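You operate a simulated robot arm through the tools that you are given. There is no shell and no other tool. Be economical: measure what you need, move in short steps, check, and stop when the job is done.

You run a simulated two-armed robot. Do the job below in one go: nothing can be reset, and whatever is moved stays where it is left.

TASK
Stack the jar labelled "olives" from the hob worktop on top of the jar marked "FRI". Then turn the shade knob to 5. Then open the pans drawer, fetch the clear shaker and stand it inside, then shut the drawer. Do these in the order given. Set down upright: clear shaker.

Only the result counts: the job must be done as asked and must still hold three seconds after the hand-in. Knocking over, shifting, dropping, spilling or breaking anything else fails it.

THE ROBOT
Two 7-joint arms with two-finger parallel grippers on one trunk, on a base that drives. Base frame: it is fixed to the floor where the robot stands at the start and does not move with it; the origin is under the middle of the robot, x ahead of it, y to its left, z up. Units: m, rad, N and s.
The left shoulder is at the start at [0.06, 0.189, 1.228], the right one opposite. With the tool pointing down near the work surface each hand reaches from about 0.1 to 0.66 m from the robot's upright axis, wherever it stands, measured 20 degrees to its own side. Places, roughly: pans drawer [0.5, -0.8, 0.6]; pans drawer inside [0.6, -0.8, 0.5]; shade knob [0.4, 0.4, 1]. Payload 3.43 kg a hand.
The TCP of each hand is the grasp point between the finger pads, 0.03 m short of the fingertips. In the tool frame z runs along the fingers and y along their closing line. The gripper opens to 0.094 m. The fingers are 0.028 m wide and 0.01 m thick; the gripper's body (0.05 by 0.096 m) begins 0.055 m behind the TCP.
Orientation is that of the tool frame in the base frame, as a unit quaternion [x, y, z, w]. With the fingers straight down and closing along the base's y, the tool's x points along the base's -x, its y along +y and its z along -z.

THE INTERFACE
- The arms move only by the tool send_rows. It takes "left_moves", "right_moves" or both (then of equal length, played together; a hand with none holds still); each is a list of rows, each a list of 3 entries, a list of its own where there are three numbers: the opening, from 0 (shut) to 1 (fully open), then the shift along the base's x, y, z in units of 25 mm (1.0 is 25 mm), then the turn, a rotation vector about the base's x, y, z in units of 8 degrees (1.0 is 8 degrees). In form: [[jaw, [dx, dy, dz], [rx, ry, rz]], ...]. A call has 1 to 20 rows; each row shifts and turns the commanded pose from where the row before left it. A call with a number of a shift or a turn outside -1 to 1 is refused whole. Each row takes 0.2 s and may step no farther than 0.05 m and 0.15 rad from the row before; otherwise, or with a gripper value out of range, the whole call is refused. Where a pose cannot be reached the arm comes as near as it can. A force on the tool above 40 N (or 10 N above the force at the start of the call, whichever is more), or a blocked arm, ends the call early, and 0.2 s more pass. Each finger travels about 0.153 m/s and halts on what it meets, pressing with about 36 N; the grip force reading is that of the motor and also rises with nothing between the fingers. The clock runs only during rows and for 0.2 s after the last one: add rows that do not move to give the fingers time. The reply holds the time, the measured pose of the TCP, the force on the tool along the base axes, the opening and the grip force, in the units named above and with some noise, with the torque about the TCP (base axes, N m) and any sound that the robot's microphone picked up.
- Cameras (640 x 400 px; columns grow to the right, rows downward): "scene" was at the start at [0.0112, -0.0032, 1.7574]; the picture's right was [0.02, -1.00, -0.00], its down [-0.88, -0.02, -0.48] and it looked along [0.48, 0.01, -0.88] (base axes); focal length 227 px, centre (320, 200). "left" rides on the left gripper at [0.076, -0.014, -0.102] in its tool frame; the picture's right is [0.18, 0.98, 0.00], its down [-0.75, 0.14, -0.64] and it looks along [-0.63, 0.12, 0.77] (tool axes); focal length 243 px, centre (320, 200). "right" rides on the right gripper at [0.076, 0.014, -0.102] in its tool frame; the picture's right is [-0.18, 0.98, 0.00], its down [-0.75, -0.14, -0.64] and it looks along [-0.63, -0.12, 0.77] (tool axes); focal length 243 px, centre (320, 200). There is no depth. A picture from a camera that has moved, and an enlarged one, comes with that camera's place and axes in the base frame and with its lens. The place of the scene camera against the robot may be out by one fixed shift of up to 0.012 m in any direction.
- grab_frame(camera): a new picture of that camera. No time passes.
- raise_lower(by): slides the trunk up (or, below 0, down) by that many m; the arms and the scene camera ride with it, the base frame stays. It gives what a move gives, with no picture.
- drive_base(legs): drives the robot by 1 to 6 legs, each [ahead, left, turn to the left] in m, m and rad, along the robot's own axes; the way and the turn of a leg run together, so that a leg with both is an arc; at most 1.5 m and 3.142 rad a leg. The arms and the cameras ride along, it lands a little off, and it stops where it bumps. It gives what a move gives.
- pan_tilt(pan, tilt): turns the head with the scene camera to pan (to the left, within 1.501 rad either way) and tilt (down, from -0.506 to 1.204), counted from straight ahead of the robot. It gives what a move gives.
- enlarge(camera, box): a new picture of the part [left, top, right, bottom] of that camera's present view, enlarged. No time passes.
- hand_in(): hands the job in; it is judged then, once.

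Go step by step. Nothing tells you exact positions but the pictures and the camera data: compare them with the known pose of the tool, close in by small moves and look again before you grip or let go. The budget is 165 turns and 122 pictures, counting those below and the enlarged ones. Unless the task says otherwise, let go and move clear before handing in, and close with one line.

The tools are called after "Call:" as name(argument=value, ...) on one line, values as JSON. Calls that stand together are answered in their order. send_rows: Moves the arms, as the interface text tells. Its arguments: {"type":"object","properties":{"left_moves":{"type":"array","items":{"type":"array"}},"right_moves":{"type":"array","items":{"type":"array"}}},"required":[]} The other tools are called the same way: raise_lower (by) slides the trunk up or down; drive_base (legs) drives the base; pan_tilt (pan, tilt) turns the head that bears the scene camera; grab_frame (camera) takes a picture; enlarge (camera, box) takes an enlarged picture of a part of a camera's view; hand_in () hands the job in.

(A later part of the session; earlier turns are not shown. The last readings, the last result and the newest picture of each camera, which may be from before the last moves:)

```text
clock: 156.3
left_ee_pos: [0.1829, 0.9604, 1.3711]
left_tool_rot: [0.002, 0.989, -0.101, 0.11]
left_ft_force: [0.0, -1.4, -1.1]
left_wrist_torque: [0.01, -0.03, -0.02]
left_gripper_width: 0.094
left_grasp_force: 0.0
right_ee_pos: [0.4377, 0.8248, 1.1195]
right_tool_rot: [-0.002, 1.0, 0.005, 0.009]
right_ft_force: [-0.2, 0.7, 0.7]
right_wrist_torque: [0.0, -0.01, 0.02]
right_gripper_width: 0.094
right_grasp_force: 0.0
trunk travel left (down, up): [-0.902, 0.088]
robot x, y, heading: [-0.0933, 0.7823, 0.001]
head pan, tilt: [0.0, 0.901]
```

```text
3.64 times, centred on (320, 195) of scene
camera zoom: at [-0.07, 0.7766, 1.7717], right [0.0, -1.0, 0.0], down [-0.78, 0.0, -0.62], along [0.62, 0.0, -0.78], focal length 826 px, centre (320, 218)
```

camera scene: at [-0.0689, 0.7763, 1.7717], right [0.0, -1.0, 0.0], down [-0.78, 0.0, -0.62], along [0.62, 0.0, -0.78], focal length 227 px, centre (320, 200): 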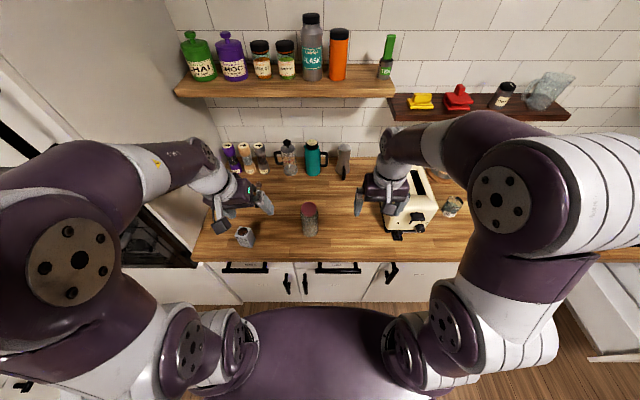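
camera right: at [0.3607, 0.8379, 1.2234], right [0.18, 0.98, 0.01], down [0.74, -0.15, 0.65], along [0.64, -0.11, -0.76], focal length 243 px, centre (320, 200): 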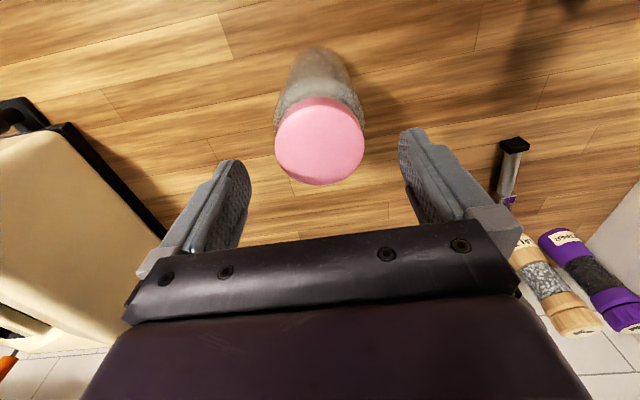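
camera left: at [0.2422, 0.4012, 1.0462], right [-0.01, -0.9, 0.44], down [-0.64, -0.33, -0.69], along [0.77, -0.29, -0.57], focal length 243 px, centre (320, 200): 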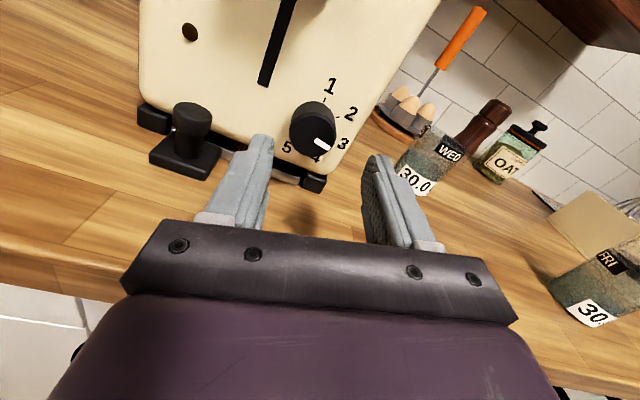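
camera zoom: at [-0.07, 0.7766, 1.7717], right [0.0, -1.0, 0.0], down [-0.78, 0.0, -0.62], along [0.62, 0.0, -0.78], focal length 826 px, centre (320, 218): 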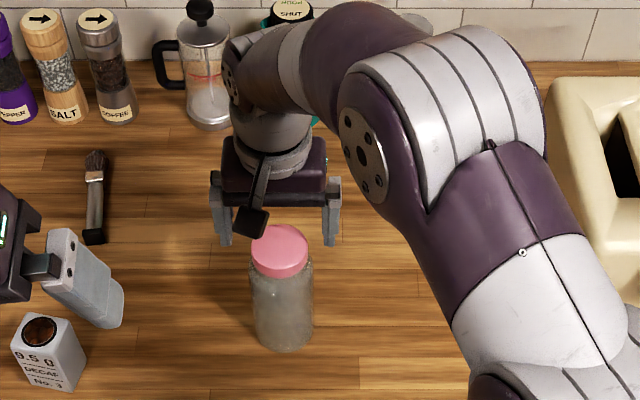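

Centred. I'll descend to z≈1.03 and close gently.

Call:
send_rows(right_moves=[[1, [0, 0, -1], [0, 0, 0]], [1, [0, 0, -1], [0, 0, 0]], [1, [0, 0, -1], [0, 0, 0]], [1, [0, 0, -0.5], [0, 0, 0]], [0.6, [0, 0, 0], [0, 0, 0]], [0.4, [0, 0, 0], [0, 0, 0]], [0.4, [0, 0, 0], [0, 0, 0]]])

Call:
grab_frame(camera="right")

```text
clock: 157.9
left_ee_pos: [0.1846, 0.9615, 1.3715]
left_tool_rot: [0.001, 0.989, -0.101, 0.109]
left_ft_force: [-0.1, -0.2, 0.0]
left_wrist_torque: [-0.01, 0.01, -0.02]
left_gripper_width: 0.0942
left_grasp_force: 0.1
right_ee_pos: [0.4392, 0.8243, 1.0321]
right_tool_rot: [-0.001, 1.0, 0.004, 0.009]
right_ft_force: [-0.1, -0.6, -0.2]
right_wrist_torque: [0.07, -0.04, 0.0]
right_gripper_width: 0.0725
right_grasp_force: 36.4
trunk travel left (down, up): [-0.902, 0.088]
robot x, y, heading: [-0.0918, 0.7829, 0.001]
head pan, tilt: [0.0, 0.901]
```

```text
46 pictures are left
camera right: at [0.3613, 0.8377, 1.1354], right [0.18, 0.98, 0.01], down [0.74, -0.15, 0.65], along [0.64, -0.11, -0.76], focal length 243 px, centre (320, 200)
```

right: 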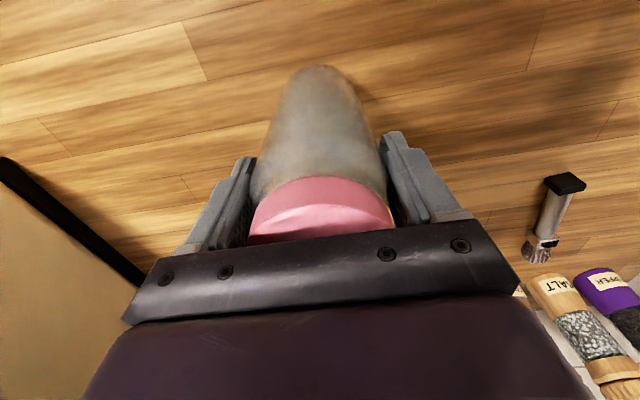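

The shaker is gripped. I'll lift it, draw it in, and back away from the counter.

Call:
send_rows(right_moves=[[0.3, [0, 0, 0.6], [0, 0, 0]], [0.3, [0, 0, 0.9], [0, 0, 0]], [0.3, [0, 0, 0.9], [0, 0, 0]], [0.3, [0, 0, 0.9], [0, 0, 0]], [0.3, [0, 0, 0.9], [0, 0, 0]], [0.3, [0, 0, 0.9], [0, 0, 0]], [0.3, [0, 0, 0.9], [0, 0, 0]], [0.3, [0, -0.2, 0.9], [0, 0, 0]], [0.3, [-0.3, -0.6, 0], [0, 0, 0]], [0.3, [-0.3, -0.6, 0], [0, 0, 0]], [0.3, [-0.3, -0.6, 0], [0, 0, 0]], [0.3, [-0.3, -0.6, 0], [0, 0, 0]]])

Call:
grab_frame(camera="scene")

```text
clock: 160.5
left_ee_pos: [0.1823, 0.9598, 1.3709]
left_tool_rot: [0.001, 0.989, -0.101, 0.11]
left_ft_force: [0.3, 0.2, 0.7]
left_wrist_torque: [0.02, -0.01, 0.0]
left_gripper_width: 0.0939
left_grasp_force: 0.0
right_ee_pos: [0.3941, 0.7529, 1.1953]
right_tool_rot: [-0.002, 1.0, 0.004, 0.009]
right_ft_force: [0.5, 0.4, -2.8]
right_wrist_torque: [-0.02, -0.04, 0.0]
right_gripper_width: 0.0724
right_grasp_force: 35.9
right hand out of reach, approached as far as the arm can: row 7, 8
trunk travel left (down, up): [-0.902, 0.088]
robot x, y, heading: [-0.0933, 0.7828, 0.0]
head pan, tilt: [0.0, 0.901]
```

```text
45 pictures are left
camera scene: at [-0.0702, 0.7757, 1.7717], right [0.0, -1.0, 0.0], down [-0.78, 0.0, -0.62], along [0.62, 0.0, -0.78], focal length 227 px, centre (320, 200)
```

scene: 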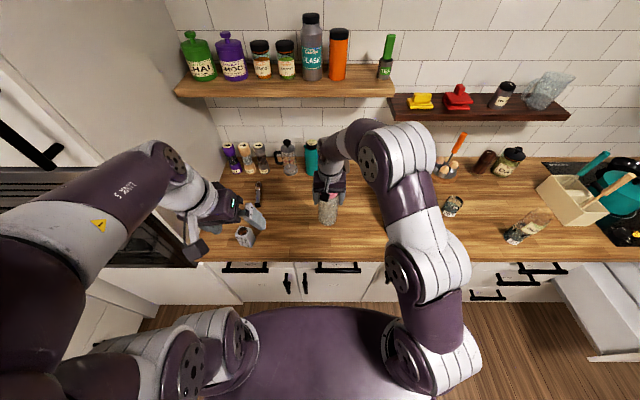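

The shaker is held upright. I'll back away and drive to the drawer, then look into it from above.

Call:
drive_base(legs=[[-0.62, 0, 0], [0, -1.3, 0]])

Call:
pan_tilt(pan=-0.25, tilt=0.85)

Call:
grab_frame(camera="scene")

```text
clock: 170.1
left_ee_pos: [-0.4549, -0.3318, 1.3697]
left_tool_rot: [0.009, 0.989, -0.102, 0.109]
left_ft_force: [-0.5, 0.9, 0.2]
left_wrist_torque: [0.0, 0.02, 0.01]
left_gripper_width: 0.0939
left_grasp_force: 0.1
right_ee_pos: [-0.2461, -0.544, 1.195]
right_tool_rot: [0.007, 1.0, 0.004, 0.009]
right_ft_force: [1.0, 0.4, -3.1]
right_wrist_torque: [-0.01, 0.03, -0.01]
right_gripper_width: 0.072
right_grasp_force: 36.3
trunk travel left (down, up): [-0.902, 0.088]
robot x, y, heading: [-0.7297, -0.5069, -0.01]
head pan, tilt: [0.0, 0.901]
```

```text
clock: 170.9
left_ee_pos: [-0.4539, -0.3337, 1.3708]
left_tool_rot: [0.009, 0.989, -0.101, 0.109]
left_ft_force: [0.1, 0.0, -0.3]
left_wrist_torque: [-0.03, 0.0, 0.02]
left_gripper_width: 0.094
left_grasp_force: 0.0
right_ee_pos: [-0.2463, -0.5452, 1.1947]
right_tool_rot: [0.007, 1.0, 0.005, 0.009]
right_ft_force: [0.8, 0.2, -1.8]
right_wrist_torque: [-0.03, -0.01, 0.01]
right_gripper_width: 0.0725
right_grasp_force: 36.4
trunk travel left (down, up): [-0.902, 0.088]
robot x, y, heading: [-0.7371, -0.509, -0.012]
head pan, tilt: [-0.25, 0.85]
```

```text
44 pictures are left
camera scene: at [-0.7097, -0.5337, 1.7756], right [-0.26, -0.97, 0.0], down [-0.73, 0.2, -0.66], along [0.64, -0.17, -0.75], focal length 227 px, centre (320, 200)
```

scene: 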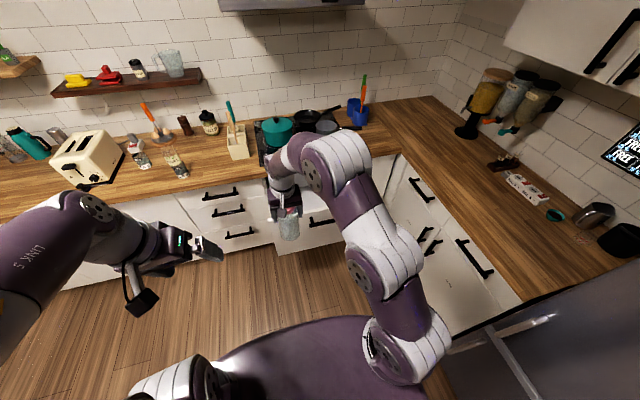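

I'll move the shaker to the right in line with the drawer, come forward over it, and look down with the wrist camera.

Call:
send_rows(right_moves=[[0.3, [0, -0.9, 0], [0, 0, 0]], [0.3, [0, -0.9, 0], [0, 0, 0]], [0.3, [0, -0.9, 0], [0, 0, 0]], [0.3, [0, -0.9, 0], [0, 0, 0]], [0.3, [0, -0.9, 0], [0, 0, 0]], [0.3, [0, -0.9, 0], [0, 0, 0]], [0.3, [0, -0.9, 0], [0, 0, 0]], [0.3, [0, -0.9, 0], [0, 0, 0]], [0.3, [0, -0.9, 0], [0, 0, 0]]])

Call:
drive_base(legs=[[0.28, -0.02, 0.01]])

Call:
grab_frame(camera="right")

Call:
grab_frame(camera="scene")

```text
clock: 172.9
left_ee_pos: [-0.4535, -0.3351, 1.3725]
left_tool_rot: [0.009, 0.989, -0.101, 0.11]
left_ft_force: [0.3, 0.5, -0.1]
left_wrist_torque: [-0.03, -0.05, 0.02]
left_gripper_width: 0.0938
left_grasp_force: 0.0
right_ee_pos: [-0.2464, -0.7488, 1.195]
right_tool_rot: [0.007, 1.0, 0.004, 0.008]
right_ft_force: [0.3, -0.1, -1.7]
right_wrist_torque: [0.0, 0.0, -0.02]
right_gripper_width: 0.0722
right_grasp_force: 35.6
trunk travel left (down, up): [-0.902, 0.088]
robot x, y, heading: [-0.733, -0.5086, -0.012]
head pan, tilt: [-0.25, 0.85]
```

```text
clock: 174.9
left_ee_pos: [-0.1747, -0.3521, 1.3713]
left_tool_rot: [0.003, 0.989, -0.102, 0.11]
left_ft_force: [0.1, -0.3, 0.8]
left_wrist_torque: [0.04, 0.0, 0.0]
left_gripper_width: 0.0942
left_grasp_force: 0.1
right_ee_pos: [0.0393, -0.763, 1.1963]
right_tool_rot: [0.002, 1.0, 0.004, 0.009]
right_ft_force: [-0.7, 0.0, -1.7]
right_wrist_torque: [-0.02, -0.02, 0.02]
right_gripper_width: 0.0724
right_grasp_force: 36.0
trunk travel left (down, up): [-0.902, 0.088]
robot x, y, heading: [-0.4445, -0.534, 0.001]
head pan, tilt: [-0.25, 0.85]
```

```text
43 pictures are left
camera right: at [-0.0383, -0.7501, 1.2986], right [0.19, 0.98, 0.01], down [0.74, -0.15, 0.65], along [0.64, -0.11, -0.76], focal length 243 px, centre (320, 200)
```

right: 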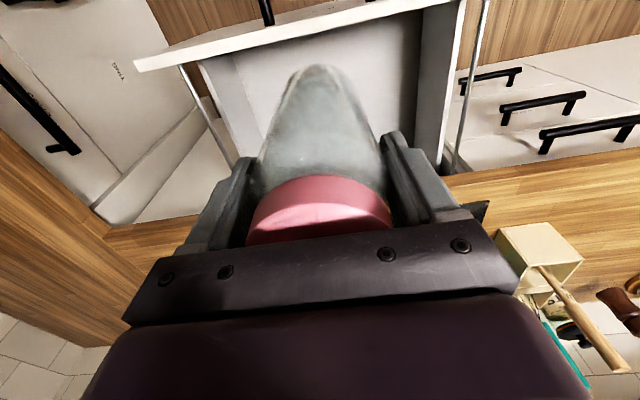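

```text
42 pictures are left
camera scene: at [-0.4283, -0.5556, 1.7756], right [-0.25, -0.97, 0.0], down [-0.73, 0.19, -0.66], along [0.64, -0.17, -0.75], focal length 227 px, centre (320, 200)
```

scene: 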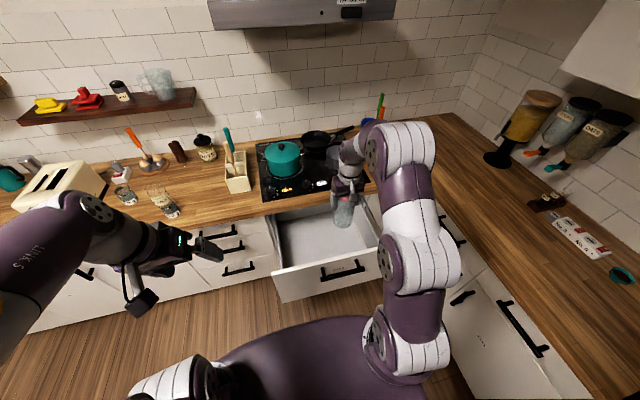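

The drawer is open and appears empty. I'll zoom in to measure its inside.

Call:
enlarge(camera="scene", box=[250, 180, 400, 310])

```text
3.08 times, centred on (325, 245) of scene
camera zoom: at [-0.4283, -0.5556, 1.7756], right [-0.25, -0.97, 0.0], down [-0.73, 0.19, -0.66], along [0.64, -0.17, -0.75], focal length 699 px, centre (305, 62)
```

zoom: 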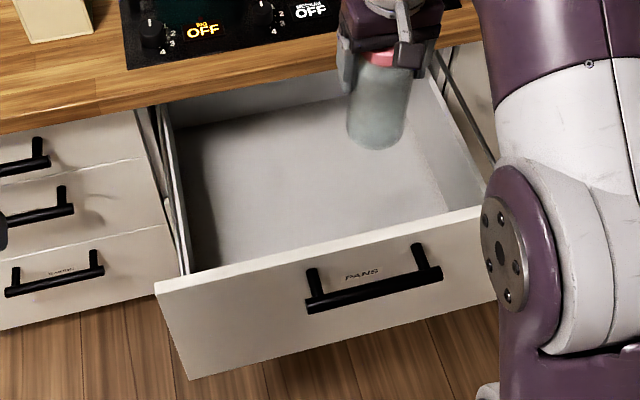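

The drawer interior spans roughly y -0.49..-0.93, x 0.01..0.30 (open part), with its floor near z≈0.5. I'll position the shaker at about (0.16, -0.74), then lower the trunk.

Call:
send_rows(right_moves=[[0.3, [0.8, 0.1, 0], [0, 0, 0]], [0.3, [0.8, 0.1, 0], [0, 0, 0]], [0.3, [0.8, 0.1, 0], [0, 0, 0]], [0.3, [0.8, 0.1, 0], [0, 0, 0]]])

Call:
drive_base(legs=[[0.04, 0.0, 0]])

Call:
raise_lower(by=-0.3)

Call:
grab_frame(camera="right")

Call:
grab_frame(camera="scene")

```text
clock: 175.9
left_ee_pos: [-0.1702, -0.3531, 1.3711]
left_tool_rot: [0.003, 0.989, -0.102, 0.108]
left_ft_force: [-0.7, -0.1, 0.1]
left_wrist_torque: [-0.01, 0.04, -0.01]
left_gripper_width: 0.0942
left_grasp_force: 0.0
right_ee_pos: [0.1198, -0.754, 1.1886]
right_tool_rot: [0.002, 1.0, 0.004, 0.008]
right_ft_force: [0.6, -0.3, -1.9]
right_wrist_torque: [0.0, 0.01, -0.01]
right_gripper_width: 0.0723
right_grasp_force: 36.1
right hand out of reach, approached as far as the arm can: row 4
trunk travel left (down, up): [-0.902, 0.088]
robot x, y, heading: [-0.4464, -0.5267, -0.004]
head pan, tilt: [-0.25, 0.85]
```

```text
clock: 176.8
left_ee_pos: [-0.143, -0.353, 1.3735]
left_tool_rot: [0.003, 0.988, -0.101, 0.112]
left_ft_force: [-0.8, 1.0, 0.2]
left_wrist_torque: [0.01, 0.01, 0.0]
left_gripper_width: 0.0942
left_grasp_force: 0.1
right_ee_pos: [0.1488, -0.7533, 1.195]
right_tool_rot: [0.002, 1.0, 0.005, 0.011]
right_ft_force: [0.1, 0.3, -3.1]
right_wrist_torque: [-0.02, -0.06, -0.01]
right_gripper_width: 0.0722
right_grasp_force: 35.7
trunk travel left (down, up): [-0.902, 0.088]
robot x, y, heading: [-0.4133, -0.5312, 0.002]
head pan, tilt: [-0.25, 0.85]
```

```text
clock: 179.8
left_ee_pos: [-0.1331, -0.3534, 1.0715]
left_tool_rot: [0.003, 0.989, -0.101, 0.11]
left_ft_force: [0.4, -0.5, -1.4]
left_wrist_torque: [0.0, 0.03, 0.0]
left_gripper_width: 0.0939
left_grasp_force: 0.1
right_ee_pos: [0.1553, -0.7538, 0.8908]
right_tool_rot: [0.003, 1.0, 0.005, 0.009]
right_ft_force: [0.1, 0.1, -1.6]
right_wrist_torque: [-0.04, 0.03, -0.01]
right_gripper_width: 0.0722
right_grasp_force: 36.1
trunk travel left (down, up): [-0.602, 0.388]
robot x, y, heading: [-0.4086, -0.5276, -0.006]
head pan, tilt: [-0.25, 0.85]
```

```text
40 pictures are left
camera right: at [0.0784, -0.7402, 0.9941], right [0.19, 0.98, 0.01], down [0.74, -0.15, 0.65], along [0.64, -0.11, -0.76], focal length 243 px, centre (320, 200)
```

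right: 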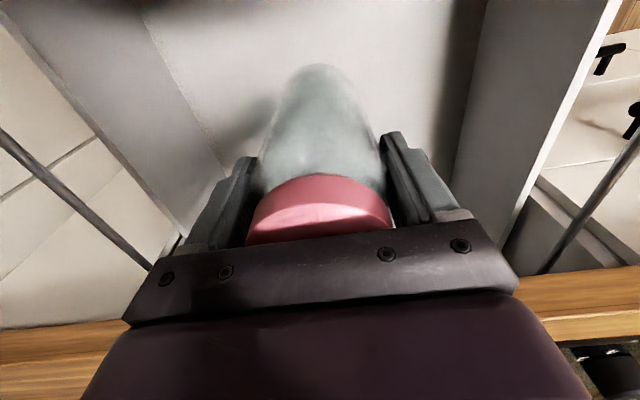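

```text
39 pictures are left
camera scene: at [-0.3874, -0.5559, 1.4756], right [-0.25, -0.97, 0.0], down [-0.73, 0.19, -0.66], along [0.64, -0.16, -0.75], focal length 227 px, centre (320, 200)
```

scene: 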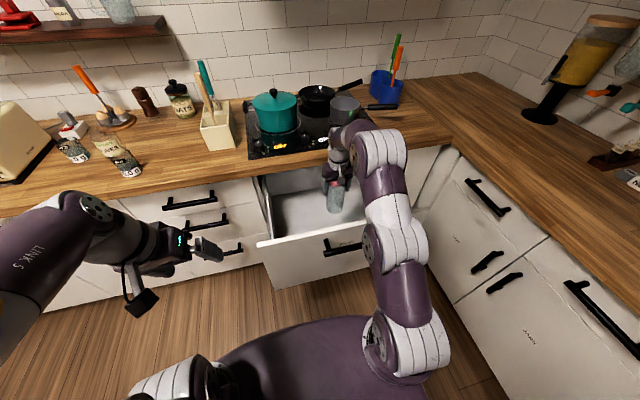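

The shaker is inside the drawer outline, clear of the walls. I'll lower the trunk a bit more, then feel for the drawer floor with the arm.

Call:
raise_lower(by=-0.15)

Call:
send_rows(right_moves=[[0.3, [0, 0.2, -0.8], [0, 0, 0]], [0.3, [0, 0.2, -0.6], [0, 0, 0]], [0.3, [0, 0, -0.5], [0, 0, 0]], [0.3, [0, 0, -0.4], [0, 0, 0]], [0.3, [0, 0, -0.3], [0, 0, 0]]])

Call:
grab_frame(camera="scene")

Call:
grab_frame(camera="right")

```text
clock: 181.5
left_ee_pos: [-0.1345, -0.3519, 0.9215]
left_tool_rot: [0.003, 0.989, -0.102, 0.109]
left_ft_force: [0.7, 0.1, -0.5]
left_wrist_torque: [-0.03, -0.04, -0.03]
left_gripper_width: 0.094
left_grasp_force: 0.0
right_ee_pos: [0.1553, -0.7538, 0.7411]
right_tool_rot: [0.002, 1.0, 0.004, 0.008]
right_ft_force: [0.4, -0.2, -2.9]
right_wrist_torque: [0.0, -0.02, -0.01]
right_gripper_width: 0.0723
right_grasp_force: 36.1
trunk travel left (down, up): [-0.452, 0.538]
robot x, y, heading: [-0.413, -0.5264, -0.004]
head pan, tilt: [-0.25, 0.85]
```

```text
clock: 182.7
left_ee_pos: [-0.135, -0.3526, 0.9213]
left_tool_rot: [0.003, 0.989, -0.101, 0.11]
left_ft_force: [-0.1, -0.1, 1.3]
left_wrist_torque: [-0.02, -0.01, 0.01]
left_gripper_width: 0.0941
left_grasp_force: 0.0
right_ee_pos: [0.1566, -0.7452, 0.675]
right_tool_rot: [0.002, 1.0, 0.004, 0.009]
right_ft_force: [-0.1, 0.3, -2.6]
right_wrist_torque: [0.02, 0.0, 0.0]
right_gripper_width: 0.0724
right_grasp_force: 36.1
trunk travel left (down, up): [-0.452, 0.538]
robot x, y, heading: [-0.4127, -0.5351, -0.007]
head pan, tilt: [-0.25, 0.85]
```

```text
38 pictures are left
camera scene: at [-0.3873, -0.5559, 1.3256], right [-0.25, -0.97, 0.0], down [-0.73, 0.19, -0.66], along [0.64, -0.16, -0.75], focal length 227 px, centre (320, 200)
```

scene: 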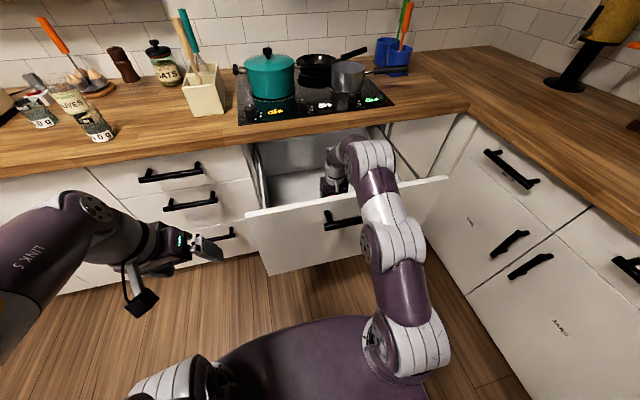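

```text
37 pictures are left
camera right: at [0.0787, -0.7316, 0.7785], right [0.19, 0.98, 0.01], down [0.74, -0.15, 0.65], along [0.64, -0.11, -0.76], focal length 243 px, centre (320, 200)
```

right: 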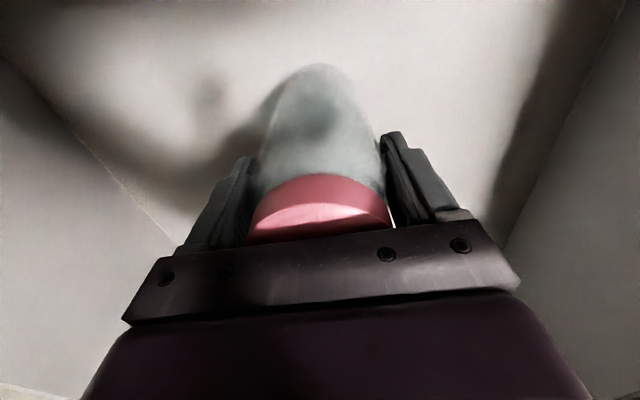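

Still no contact with the shaker base at z≈0.553. I'll continue down in small steps until it touches.

Call:
send_rows(right_moves=[[0.3, [0, 0, -0.3], [0, 0, 0]], [0.3, [0, 0, -0.25], [0, 0, 0]], [0.3, [0, 0, -0.25], [0, 0, 0]], [0.3, [0, 0, -0.2], [0, 0, 0]], [0.3, [0, 0, -0.2], [0, 0, 0]], [0.3, [0, 0, -0.2], [0, 0, 0]], [0.3, [0, 0, -0.2], [0, 0, 0]], [0.3, [0, 0, -0.2], [0, 0, 0]]])

Call:
grab_frame(camera="scene")

```text
clock: 184.2
left_ee_pos: [-0.134, -0.3526, 0.9214]
left_tool_rot: [0.003, 0.989, -0.102, 0.108]
left_ft_force: [-0.7, -0.1, -0.2]
left_wrist_torque: [-0.03, -0.02, 0.01]
left_gripper_width: 0.0939
left_grasp_force: 0.2
right_ee_pos: [0.162, -0.7439, 0.6478]
right_tool_rot: [0.002, 1.0, 0.003, 0.018]
right_ft_force: [3.1, 1.6, 18.5]
right_wrist_torque: [0.06, 0.28, -0.14]
right_gripper_width: 0.0719
right_grasp_force: 35.9
trunk travel left (down, up): [-0.452, 0.538]
robot x, y, heading: [-0.4075, -0.5324, -0.005]
head pan, tilt: [-0.25, 0.85]
stopped in row 7 (right hand): the force on the tool passed its limit (the readings are from after the stop); the commanded pose is now the measured one
```

```text
36 pictures are left
camera scene: at [-0.3886, -0.5551, 1.3254], right [-0.25, -0.97, 0.0], down [-0.73, 0.19, -0.66], along [0.64, -0.17, -0.75], focal length 227 px, centre (320, 200)
```

scene: 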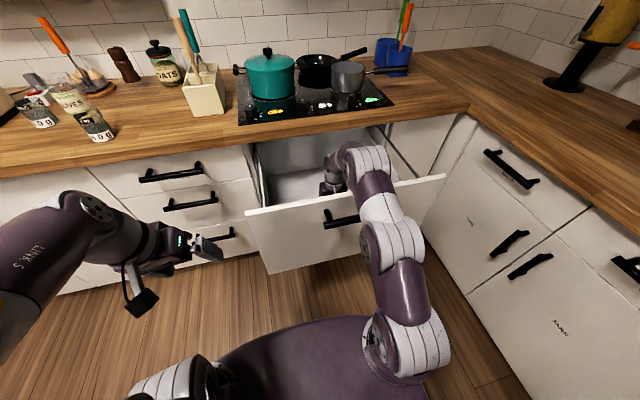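

The shaker touched the drawer floor at about z 0.526. I'll ease off slightly, trim the tiny tilt, open, and check.

Call:
send_rows(right_moves=[[0.3, [-0.05, 0, 0.06], [0, 0.13, 0]], [0.3, [0, 0, 0], [0, 0, 0]], [0.85, [0, 0, 0], [0, 0, 0]], [1, [0, 0, 0], [0, 0, 0]], [1, [0, 0, 0], [0, 0, 0]]])

Call:
grab_frame(camera="right")

```text
clock: 185.4
left_ee_pos: [-0.135, -0.3519, 0.9218]
left_tool_rot: [0.002, 0.989, -0.102, 0.109]
left_ft_force: [0.3, 0.1, 0.4]
left_wrist_torque: [0.0, 0.03, -0.02]
left_gripper_width: 0.0941
left_grasp_force: 0.0
right_ee_pos: [0.1567, -0.7436, 0.647]
right_tool_rot: [0.001, 1.0, 0.003, 0.005]
right_ft_force: [0.7, 0.5, 17.9]
right_wrist_torque: [-0.1, 0.15, -0.01]
right_gripper_width: 0.0939
right_grasp_force: 0.0
trunk travel left (down, up): [-0.452, 0.538]
robot x, y, heading: [-0.4071, -0.5295, -0.002]
head pan, tilt: [-0.25, 0.85]
```

```text
35 pictures are left
camera right: at [0.0802, -0.7303, 0.7507], right [0.19, 0.98, 0.01], down [0.75, -0.15, 0.65], along [0.64, -0.12, -0.76], focal length 243 px, centre (320, 200)
```

right: 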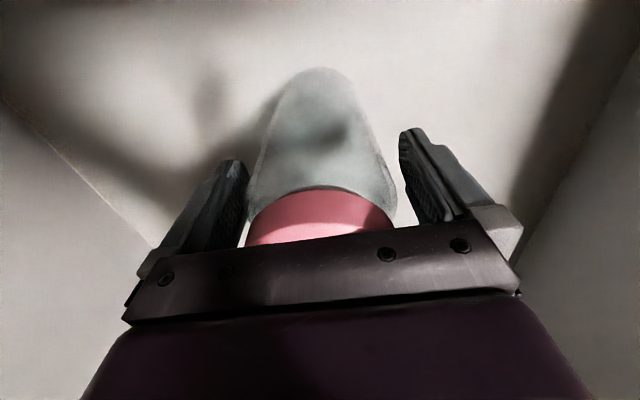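

The hand still feels an upward push, likely the palm resting on the lid after the jar slid a little in the grip. I'll rise straight up slowly.

Call:
send_rows(right_moves=[[1, [0, 0, 0.2], [0, 0, 0]], [1, [0, 0, 0.3], [0, 0, 0]], [1, [0, 0, 0.5], [0, 0, 0]], [1, [0, 0, 0.8], [0, 0, 0]]])

Call:
grab_frame(camera="right")

```text
clock: 186.4
left_ee_pos: [-0.1346, -0.3519, 0.922]
left_tool_rot: [0.002, 0.989, -0.101, 0.11]
left_ft_force: [-0.7, -0.3, 0.1]
left_wrist_torque: [-0.01, -0.01, -0.02]
left_gripper_width: 0.0941
left_grasp_force: 0.1
right_ee_pos: [0.1559, -0.7454, 0.6896]
right_tool_rot: [0.001, 1.0, 0.004, 0.003]
right_ft_force: [-0.1, -1.1, -0.4]
right_wrist_torque: [0.01, 0.0, 0.02]
right_gripper_width: 0.0939
right_grasp_force: 0.0
trunk travel left (down, up): [-0.452, 0.538]
robot x, y, heading: [-0.4088, -0.5323, -0.005]
head pan, tilt: [-0.25, 0.85]
```

```text
34 pictures are left
camera right: at [0.0801, -0.7309, 0.7942], right [0.19, 0.98, 0.01], down [0.75, -0.15, 0.65], along [0.64, -0.11, -0.76], focal length 243 px, centre (320, 200)
```

right: 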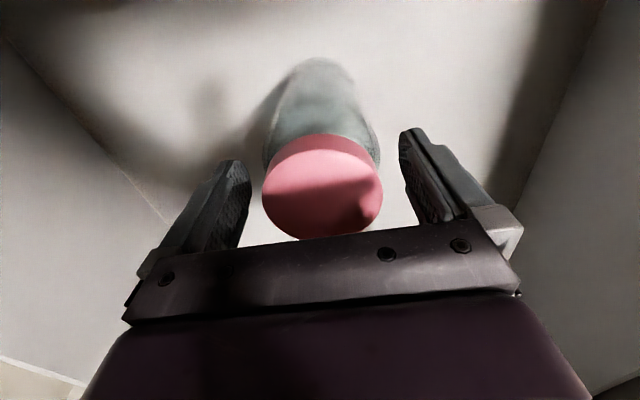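

The shaker stands upright on its own. I'll raise the trunk straight up to clear the drawer, then look.

Call:
raise_lower(by=0.38)

Call:
grab_frame(camera="right")

Call:
drive_base(legs=[[-0.35, 0, 0]])

Call:
grab_frame(camera="scene")

```text
clock: 190.0
left_ee_pos: [-0.1342, -0.3523, 1.3015]
left_tool_rot: [0.003, 0.989, -0.102, 0.109]
left_ft_force: [0.2, 0.1, 0.3]
left_wrist_torque: [-0.01, 0.01, -0.01]
left_gripper_width: 0.094
left_grasp_force: 0.1
right_ee_pos: [0.1573, -0.7447, 1.0697]
right_tool_rot: [0.002, 1.0, 0.004, 0.003]
right_ft_force: [0.4, -0.7, -0.4]
right_wrist_torque: [0.01, -0.03, 0.02]
right_gripper_width: 0.0938
right_grasp_force: 0.1
trunk travel left (down, up): [-0.832, 0.158]
robot x, y, heading: [-0.4081, -0.5366, 0.001]
head pan, tilt: [-0.25, 0.85]
```

```text
33 pictures are left
camera right: at [0.0806, -0.7309, 1.1741], right [0.19, 0.98, 0.01], down [0.75, -0.15, 0.65], along [0.64, -0.11, -0.76], focal length 243 px, centre (320, 200)
```

right: 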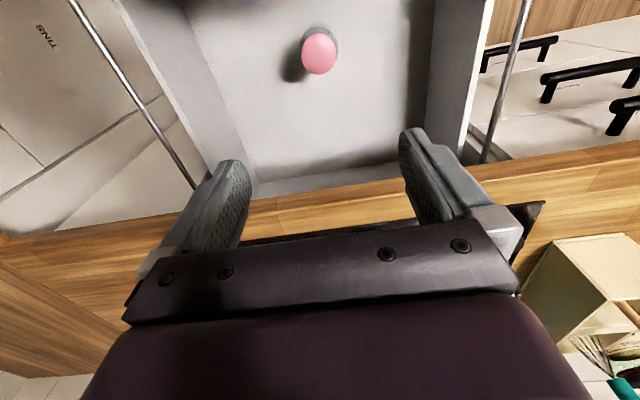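

```text
clock: 192.3
left_ee_pos: [-0.4755, -0.3523, 1.3005]
left_tool_rot: [0.004, 0.989, -0.102, 0.109]
left_ft_force: [0.1, 0.0, 0.8]
left_wrist_torque: [-0.02, 0.0, 0.0]
left_gripper_width: 0.094
left_grasp_force: 0.1
right_ee_pos: [-0.1849, -0.7443, 1.0703]
right_tool_rot: [0.004, 1.0, 0.004, 0.003]
right_ft_force: [-0.9, -0.3, -1.1]
right_wrist_torque: [0.0, -0.01, -0.01]
right_gripper_width: 0.0941
right_grasp_force: 0.1
trunk travel left (down, up): [-0.832, 0.158]
robot x, y, heading: [-0.7535, -0.5267, -0.003]
head pan, tilt: [-0.25, 0.85]
```

```text
32 pictures are left
camera scene: at [-0.7294, -0.5542, 1.7056], right [-0.25, -0.97, 0.0], down [-0.73, 0.19, -0.66], along [0.64, -0.17, -0.75], focal length 227 px, centre (320, 200)
```

scene: 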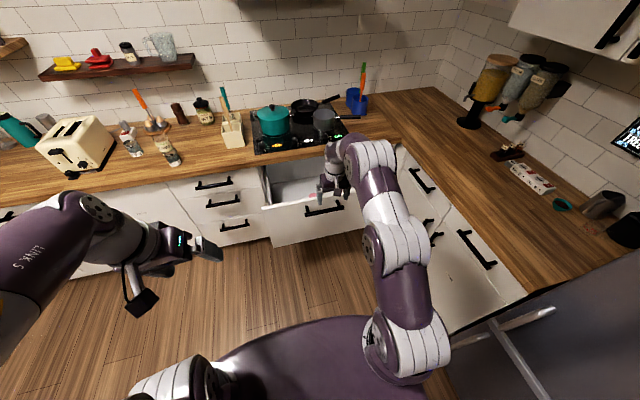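

The shaker stands in the drawer. To shut it I'll back off a bit, lower the trunk, close the right gripper and tilt the fingertips forward so they can push the front panel below the handle.

Call:
drive_base(legs=[[-0.12, 0.0, 0]])

Call:
raise_lower(by=-0.38)

Call:
send_rows(right_moves=[[0.5, [-0.5, 0.2, 0], [0, -0.94, 0]], [0, [-0.5, 0.2, 0], [0, -0.94, 0]], [0, [-0.5, 0.2, 0], [0, -0.94, 0]], [0, [-0.5, 0.2, 0], [0, -0.94, 0]], [0, [-0.3, 0.2, 0], [0, -0.94, 0]], [0, [-0.3, 0.2, 0], [0, -0.94, 0]], [0, [0, 0, 0], [0, 0, 0]]])

Call:
pan_tilt(pan=-0.3, tilt=0.6)

Call:
grab_frame(camera="scene")

Call:
grab_frame(camera="right")

```text
clock: 193.5
left_ee_pos: [-0.5961, -0.3515, 1.3022]
left_tool_rot: [0.006, 0.989, -0.101, 0.107]
left_ft_force: [-0.4, 0.0, -0.3]
left_wrist_torque: [0.01, 0.03, 0.02]
left_gripper_width: 0.0939
left_grasp_force: 0.0
right_ee_pos: [-0.3067, -0.745, 1.0696]
right_tool_rot: [0.005, 1.0, 0.003, 0.004]
right_ft_force: [0.8, 0.1, -0.5]
right_wrist_torque: [0.02, 0.01, -0.05]
right_gripper_width: 0.0941
right_grasp_force: 0.0
trunk travel left (down, up): [-0.832, 0.158]
robot x, y, heading: [-0.8712, -0.5269, -0.015]
head pan, tilt: [-0.25, 0.85]
```

```text
clock: 197.2
left_ee_pos: [-0.5973, -0.3523, 0.9222]
left_tool_rot: [0.006, 0.989, -0.102, 0.109]
left_ft_force: [0.2, -0.1, -0.1]
left_wrist_torque: [0.02, 0.0, 0.0]
left_gripper_width: 0.0941
left_grasp_force: 0.1
right_ee_pos: [-0.3079, -0.746, 0.6909]
right_tool_rot: [0.004, 1.0, 0.003, 0.003]
right_ft_force: [-0.6, 0.8, -0.9]
right_wrist_torque: [0.01, -0.01, -0.02]
right_gripper_width: 0.094
right_grasp_force: 0.1
trunk travel left (down, up): [-0.452, 0.538]
robot x, y, heading: [-0.871, -0.5292, -0.006]
head pan, tilt: [-0.25, 0.85]
```

```text
clock: 198.8
left_ee_pos: [-0.5963, -0.3526, 0.9217]
left_tool_rot: [0.006, 0.989, -0.102, 0.109]
left_ft_force: [-0.1, -0.4, 0.1]
left_wrist_torque: [-0.01, 0.0, -0.01]
left_gripper_width: 0.0941
left_grasp_force: 0.1
right_ee_pos: [-0.3725, -0.7152, 0.6905]
right_tool_rot: [0.003, 0.922, 0.005, 0.388]
right_ft_force: [-0.1, -1.4, 0.1]
right_wrist_torque: [0.01, -0.01, 0.0]
right_gripper_width: 0.0001
right_grasp_force: 32.8
trunk travel left (down, up): [-0.452, 0.538]
robot x, y, heading: [-0.8739, -0.5287, -0.006]
head pan, tilt: [-0.25, 0.85]
```

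```text
clock: 199.6
left_ee_pos: [-0.5969, -0.352, 0.9209]
left_tool_rot: [0.007, 0.989, -0.102, 0.108]
left_ft_force: [-0.1, 0.3, -0.4]
left_wrist_torque: [-0.02, 0.01, 0.01]
left_gripper_width: 0.0941
left_grasp_force: 0.0
right_ee_pos: [-0.3722, -0.7156, 0.689]
right_tool_rot: [0.003, 0.921, 0.005, 0.389]
right_ft_force: [0.6, 1.4, -1.0]
right_wrist_torque: [0.01, -0.03, -0.04]
right_gripper_width: 0.0001
right_grasp_force: 32.5
trunk travel left (down, up): [-0.452, 0.538]
robot x, y, heading: [-0.8762, -0.5282, -0.008]
head pan, tilt: [-0.3, 0.6]
```

```text
31 pictures are left
camera scene: at [-0.8426, -0.5602, 1.3464], right [-0.3, -0.95, 0.0], down [-0.54, 0.17, -0.82], along [0.79, -0.25, -0.57], focal length 227 px, centre (320, 200)
```

scene: 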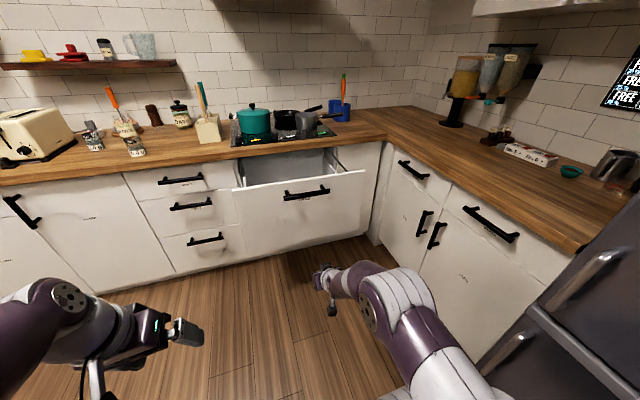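

```text
30 pictures are left
camera right: at [-0.4982, -0.7017, 0.7094], right [0.13, 0.98, 0.14], down [0.07, -0.15, 0.99], along [0.99, -0.12, -0.09], focal length 243 px, centre (320, 200)
```

right: 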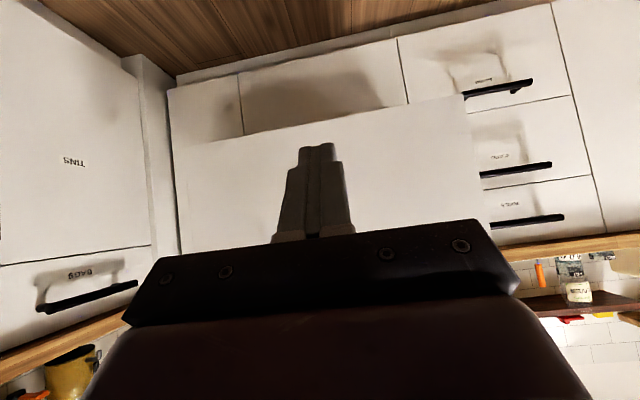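

The hand is level below the handle and pointed at the panel's middle. I'll draw the arm in to gain pushing stroke and drive up close to the panel.

Call:
send_rows(right_moves=[[0, [-0.8, 0, 0], [0, 0, 0]], [0, [-0.8, 0, 0], [0, 0, 0]], [0, [-0.8, 0, 0], [0, 0, 0]], [0, [-0.8, 0, 0], [0, 0, 0]], [0, [-0.8, 0, 0], [0, 0, 0]], [0, [-0.8, 0, 0], [0, 0, 0]]])

```text
clock: 200.9
left_ee_pos: [-0.597, -0.3518, 0.9206]
left_tool_rot: [0.007, 0.989, -0.101, 0.109]
left_ft_force: [-0.8, -0.5, -0.5]
left_wrist_torque: [-0.02, 0.03, 0.0]
left_gripper_width: 0.094
left_grasp_force: 0.1
right_ee_pos: [-0.4927, -0.7139, 0.6899]
right_tool_rot: [0.003, 0.922, 0.005, 0.387]
right_ft_force: [0.0, -0.8, 0.5]
right_wrist_torque: [0.01, 0.02, 0.0]
right_gripper_width: 0.0002
right_grasp_force: 33.1
trunk travel left (down, up): [-0.452, 0.538]
robot x, y, heading: [-0.8724, -0.5274, -0.008]
head pan, tilt: [-0.3, 0.6]
```

Call:
drive_base(legs=[[0.38, 0.0, 0.006]])

Call:
grab_frame(camera="right")

Call:
grab_frame(camera="scene")

```text
clock: 203.3
left_ee_pos: [-0.2224, -0.3481, 0.9206]
left_tool_rot: [-0.002, 0.989, -0.1, 0.109]
left_ft_force: [0.8, -0.6, 0.2]
left_wrist_torque: [0.0, 0.02, 0.01]
left_gripper_width: 0.0938
left_grasp_force: 0.0
right_ee_pos: [-0.1118, -0.7097, 0.6887]
right_tool_rot: [-0.005, 0.922, 0.01, 0.387]
right_ft_force: [0.0, 0.0, 0.1]
right_wrist_torque: [0.03, -0.02, 0.0]
right_gripper_width: 0.0
right_grasp_force: 33.4
trunk travel left (down, up): [-0.452, 0.538]
robot x, y, heading: [-0.4952, -0.5279, 0.004]
head pan, tilt: [-0.3, 0.6]
```

```text
29 pictures are left
camera right: at [-0.2382, -0.6968, 0.7092], right [0.12, 0.98, 0.14], down [0.07, -0.15, 0.99], along [0.99, -0.1, -0.09], focal length 243 px, centre (320, 200)
```

right: 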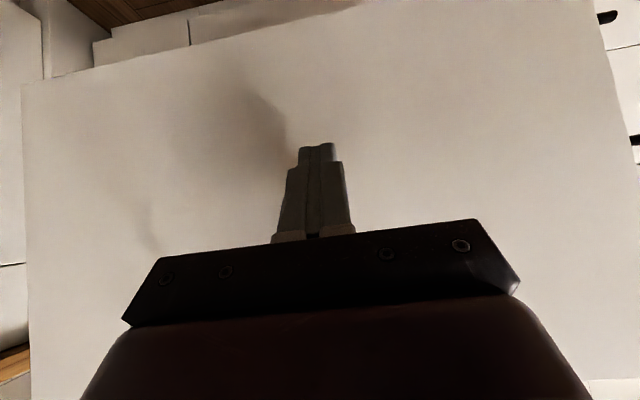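

```text
28 pictures are left
camera scene: at [-0.4645, -0.5603, 1.3465], right [-0.29, -0.96, 0.0], down [-0.54, 0.16, -0.82], along [0.79, -0.24, -0.57], focal length 227 px, centre (320, 200)
```

scene: 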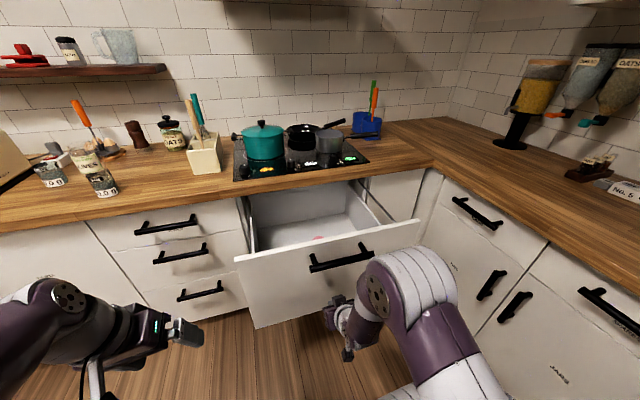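

The pink lid is visible behind the front panel. I'll push slowly with the arm.

Call:
send_rows(right_moves=[[0, [0.3, 0, 0], [0, 0, 0]], [0, [0.3, 0, 0], [0, 0, 0]], [0, [0.3, 0, 0], [0, 0, 0]], [0, [0.3, 0, 0], [0, 0, 0]], [0, [0.3, 0, 0], [0, 0, 0]], [0, [0.3, 0, 0], [0, 0, 0]], [0, [0.3, 0, 0], [0, 0, 0]], [0, [0.3, 0, 0], [0, 0, 0]], [0, [0.3, 0, 0], [0, 0, 0]], [0, [0.3, 0, 0], [0, 0, 0]], [0, [0.3, 0, 0], [0, 0, 0]], [0, [0.3, 0, 0], [0, 0, 0]], [0, [0.3, 0, 0], [0, 0, 0]], [0, [0.3, 0, 0], [0, 0, 0]], [0, [0.3, 0, 0], [0, 0, 0]], [0, [0.3, 0, 0], [0, 0, 0]]])

Call:
grab_frame(camera="scene")

```text
clock: 206.7
left_ee_pos: [-0.2216, -0.3484, 0.9224]
left_tool_rot: [-0.002, 0.989, -0.101, 0.11]
left_ft_force: [0.2, 1.0, -0.3]
left_wrist_torque: [0.0, 0.01, 0.0]
left_gripper_width: 0.0939
left_grasp_force: 0.1
right_ee_pos: [0.0079, -0.7086, 0.6901]
right_tool_rot: [-0.004, 0.922, 0.008, 0.387]
right_ft_force: [0.4, 0.2, 0.3]
right_wrist_torque: [0.02, -0.01, 0.0]
right_gripper_width: 0.0
right_grasp_force: 32.8
trunk travel left (down, up): [-0.452, 0.538]
robot x, y, heading: [-0.4959, -0.5283, 0.004]
head pan, tilt: [-0.3, 0.6]
```

```text
27 pictures are left
camera scene: at [-0.4652, -0.5603, 1.3465], right [-0.29, -0.96, 0.0], down [-0.54, 0.16, -0.82], along [0.79, -0.24, -0.57], focal length 227 px, centre (320, 200)
```

scene: 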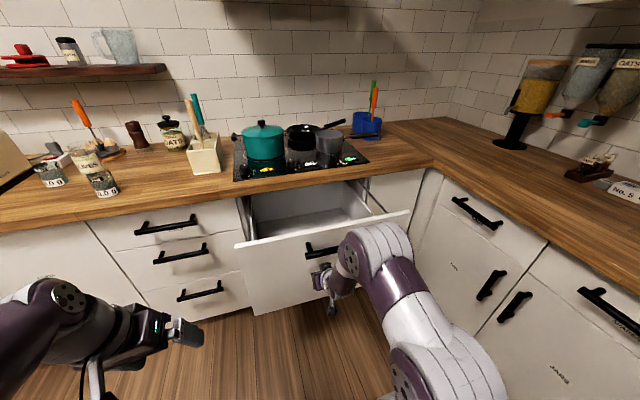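

The drawer slides in smoothly. I'll continue.

Call:
send_rows(right_moves=[[0, [0.3, 0, 0], [0, 0, 0]], [0, [0.3, 0, 0], [0, 0, 0]], [0, [0.3, 0, 0], [0, 0, 0]], [0, [0.3, 0, 0], [0, 0, 0]], [0, [0.3, 0, 0], [0, 0, 0]], [0, [0.3, 0, 0], [0, 0, 0]], [0, [0.3, 0, 0], [0, 0, 0]], [0, [0.3, 0, 0], [0, 0, 0]], [0, [0.3, 0, 0], [0, 0, 0]], [0, [0.3, 0, 0], [0, 0, 0]], [0, [0.3, 0, 0], [0, 0, 0]], [0, [0.3, 0, 0], [0, 0, 0]], [0, [0.3, 0, 0], [0, 0, 0]], [0, [0.3, 0, 0], [0, 0, 0]], [0, [0.3, 0, 0], [0, 0, 0]], [0, [0.3, 0, 0], [0, 0, 0]], [0, [0.3, 0, 0], [0, 0, 0]], [0, [0.3, 0, 0], [0, 0, 0]], [0, [0.3, 0, 0], [0, 0, 0]], [0, [0.3, 0, 0], [0, 0, 0]]])

Call:
grab_frame(camera="scene")

```text
clock: 210.9
left_ee_pos: [-0.2222, -0.3472, 0.9228]
left_tool_rot: [-0.002, 0.989, -0.101, 0.109]
left_ft_force: [-0.5, 0.1, 0.7]
left_wrist_torque: [0.0, 0.04, 0.0]
left_gripper_width: 0.0941
left_grasp_force: 0.0
right_ee_pos: [0.1589, -0.7078, 0.69]
right_tool_rot: [-0.004, 0.922, 0.008, 0.387]
right_ft_force: [-0.5, 1.2, -0.3]
right_wrist_torque: [0.0, -0.01, 0.03]
right_gripper_width: 0.0001
right_grasp_force: 33.5
trunk travel left (down, up): [-0.452, 0.538]
robot x, y, heading: [-0.4944, -0.5292, 0.006]
head pan, tilt: [-0.3, 0.6]
```

```text
26 pictures are left
camera scene: at [-0.465, -0.5604, 1.3465], right [-0.29, -0.96, 0.0], down [-0.54, 0.16, -0.82], along [0.79, -0.24, -0.57], focal length 227 px, centre (320, 200)
```

scene: 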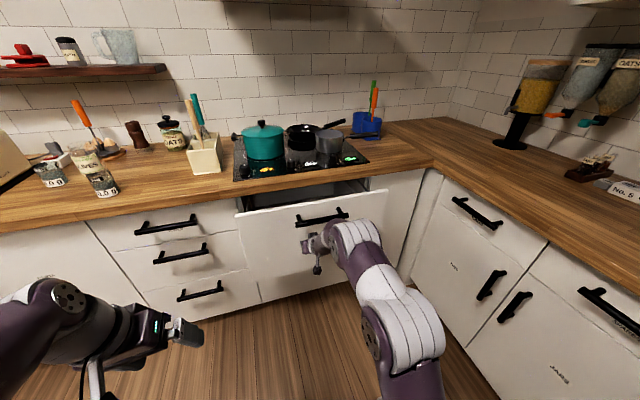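

Call:
send_rows(right_moves=[[0, [0.3, 0, 0], [0, 0, 0]], [0, [0.3, 0, 0], [0, 0, 0]], [0, [0.3, 0, 0], [0, 0, 0]], [0, [0.3, 0, 0], [0, 0, 0]], [0, [0.3, 0, 0], [0, 0, 0]], [0, [0.3, 0, 0], [0, 0, 0]], [0, [0.3, 0, 0], [0, 0, 0]], [0, [0.3, 0, 0], [0, 0, 0]], [0, [0.3, 0, 0], [0, 0, 0]], [0, [0.3, 0, 0], [0, 0, 0]], [0, [0.3, 0, 0], [0, 0, 0]], [0, [0.2, 0, 0], [0, 0, 0]], [0, [0.2, 0, 0], [0, 0, 0]], [0, [0.2, 0, 0], [0, 0, 0]], [0, [0.2, 0, 0], [0, 0, 0]], [0, [0.2, 0, 0], [0, 0, 0]], [0, [0.2, 0, 0], [0, 0, 0]]])

Call:
grab_frame(camera="scene")

```text
clock: 214.5
left_ee_pos: [-0.2225, -0.3478, 0.9211]
left_tool_rot: [-0.002, 0.989, -0.101, 0.11]
left_ft_force: [0.7, -0.4, 0.1]
left_wrist_torque: [0.04, 0.0, 0.01]
left_gripper_width: 0.0943
left_grasp_force: 0.1
right_ee_pos: [0.2657, -0.7106, 0.6885]
right_tool_rot: [-0.005, 0.922, 0.008, 0.387]
right_ft_force: [-0.5, 0.8, 0.6]
right_wrist_torque: [0.03, -0.05, -0.01]
right_gripper_width: 0.0001
right_grasp_force: 32.7
right hand out of reach, approached as far as the arm can: row 10, 11
trunk travel left (down, up): [-0.452, 0.538]
robot x, y, heading: [-0.4956, -0.5321, 0.008]
head pan, tilt: [-0.3, 0.6]
```

```text
25 pictures are left
camera scene: at [-0.4651, -0.5603, 1.3465], right [-0.29, -0.96, 0.0], down [-0.54, 0.16, -0.82], along [0.79, -0.24, -0.57], focal length 227 px, centre (320, 200)
```

scene: 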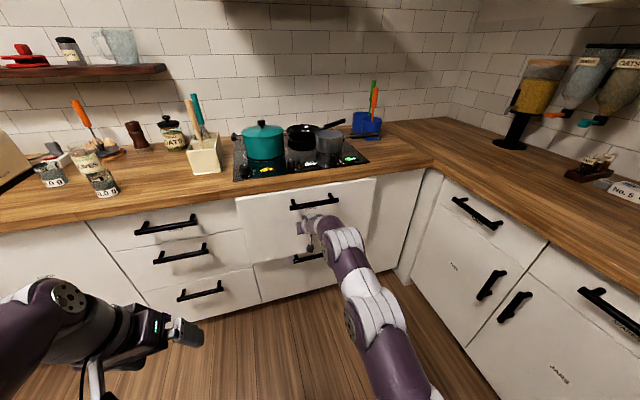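

Nearly shut. I'll push on gently until contact force shows it's closed.

Call:
send_rows(right_moves=[[0, [0.2, 0, 0], [0, 0, 0]], [0, [0.2, 0, 0], [0, 0, 0]], [0, [0.2, 0, 0], [0, 0, 0]], [0, [0.2, 0, 0], [0, 0, 0]], [0, [0.2, 0, 0], [0, 0, 0]], [0, [0.2, 0, 0], [0, 0, 0]], [0, [0.2, 0, 0], [0, 0, 0]], [0, [0.2, 0, 0], [0, 0, 0]], [0, [0.2, 0, 0], [0, 0, 0]], [0, [0.2, 0, 0], [0, 0, 0]]])

Call:
enlarge(camera="scene", box=[200, 150, 420, 300])

```text
clock: 216.7
left_ee_pos: [-0.2212, -0.3483, 0.9206]
left_tool_rot: [-0.002, 0.989, -0.1, 0.11]
left_ft_force: [-0.2, 0.5, 0.0]
left_wrist_torque: [0.04, 0.01, -0.05]
left_gripper_width: 0.094
left_grasp_force: 0.1
right_ee_pos: [0.3028, -0.7117, 0.6897]
right_tool_rot: [-0.004, 0.922, 0.008, 0.388]
right_ft_force: [0.0, 0.1, 0.1]
right_wrist_torque: [0.01, 0.02, -0.01]
right_gripper_width: 0.0
right_grasp_force: 33.2
right hand out of reach, approached as far as the arm can: row 9, 10
trunk travel left (down, up): [-0.452, 0.538]
robot x, y, heading: [-0.4968, -0.5289, 0.005]
head pan, tilt: [-0.3, 0.6]
```

```text
2.67 times, centred on (310, 225) of scene
camera zoom: at [-0.4652, -0.5604, 1.3465], right [-0.29, -0.96, 0.0], down [-0.54, 0.16, -0.82], along [0.79, -0.24, -0.57], focal length 606 px, centre (347, 133)
```

zoom: 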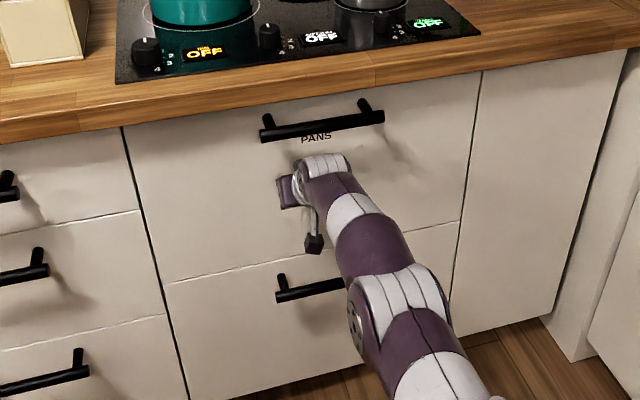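

It looks flush, but there's no contact force yet. I'll nudge forward by the base a little to make sure it's fully shut.

Call:
drive_base(legs=[[0.015, 0, 0]])

Call:
enlarge(camera="scene", box=[200, 150, 420, 300])

```text
clock: 217.7
left_ee_pos: [-0.2072, -0.3494, 0.9207]
left_tool_rot: [0.0, 0.989, -0.101, 0.109]
left_ft_force: [0.6, -0.3, -0.4]
left_wrist_torque: [-0.03, 0.03, 0.03]
left_gripper_width: 0.0942
left_grasp_force: 0.1
right_ee_pos: [0.3166, -0.7114, 0.6902]
right_tool_rot: [-0.004, 0.923, 0.008, 0.384]
right_ft_force: [-1.3, 0.0, -0.3]
right_wrist_torque: [0.03, 0.07, 0.02]
right_gripper_width: 0.0
right_grasp_force: 32.9
trunk travel left (down, up): [-0.452, 0.538]
robot x, y, heading: [-0.4813, -0.5333, 0.005]
head pan, tilt: [-0.3, 0.6]
stopped in leg 1: the force on the tool passed its limit (the readings are from after the stop); the commanded pose is now the measured one
```

```text
2.67 times, centred on (310, 225) of scene
camera zoom: at [-0.4505, -0.5602, 1.3465], right [-0.29, -0.96, 0.0], down [-0.54, 0.16, -0.83], along [0.79, -0.24, -0.56], focal length 606 px, centre (347, 133)
```

zoom: 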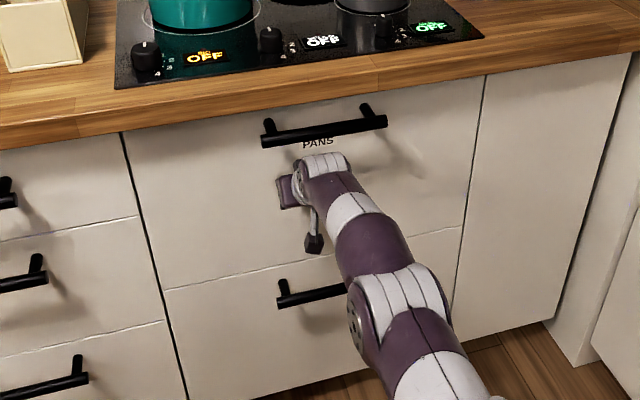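

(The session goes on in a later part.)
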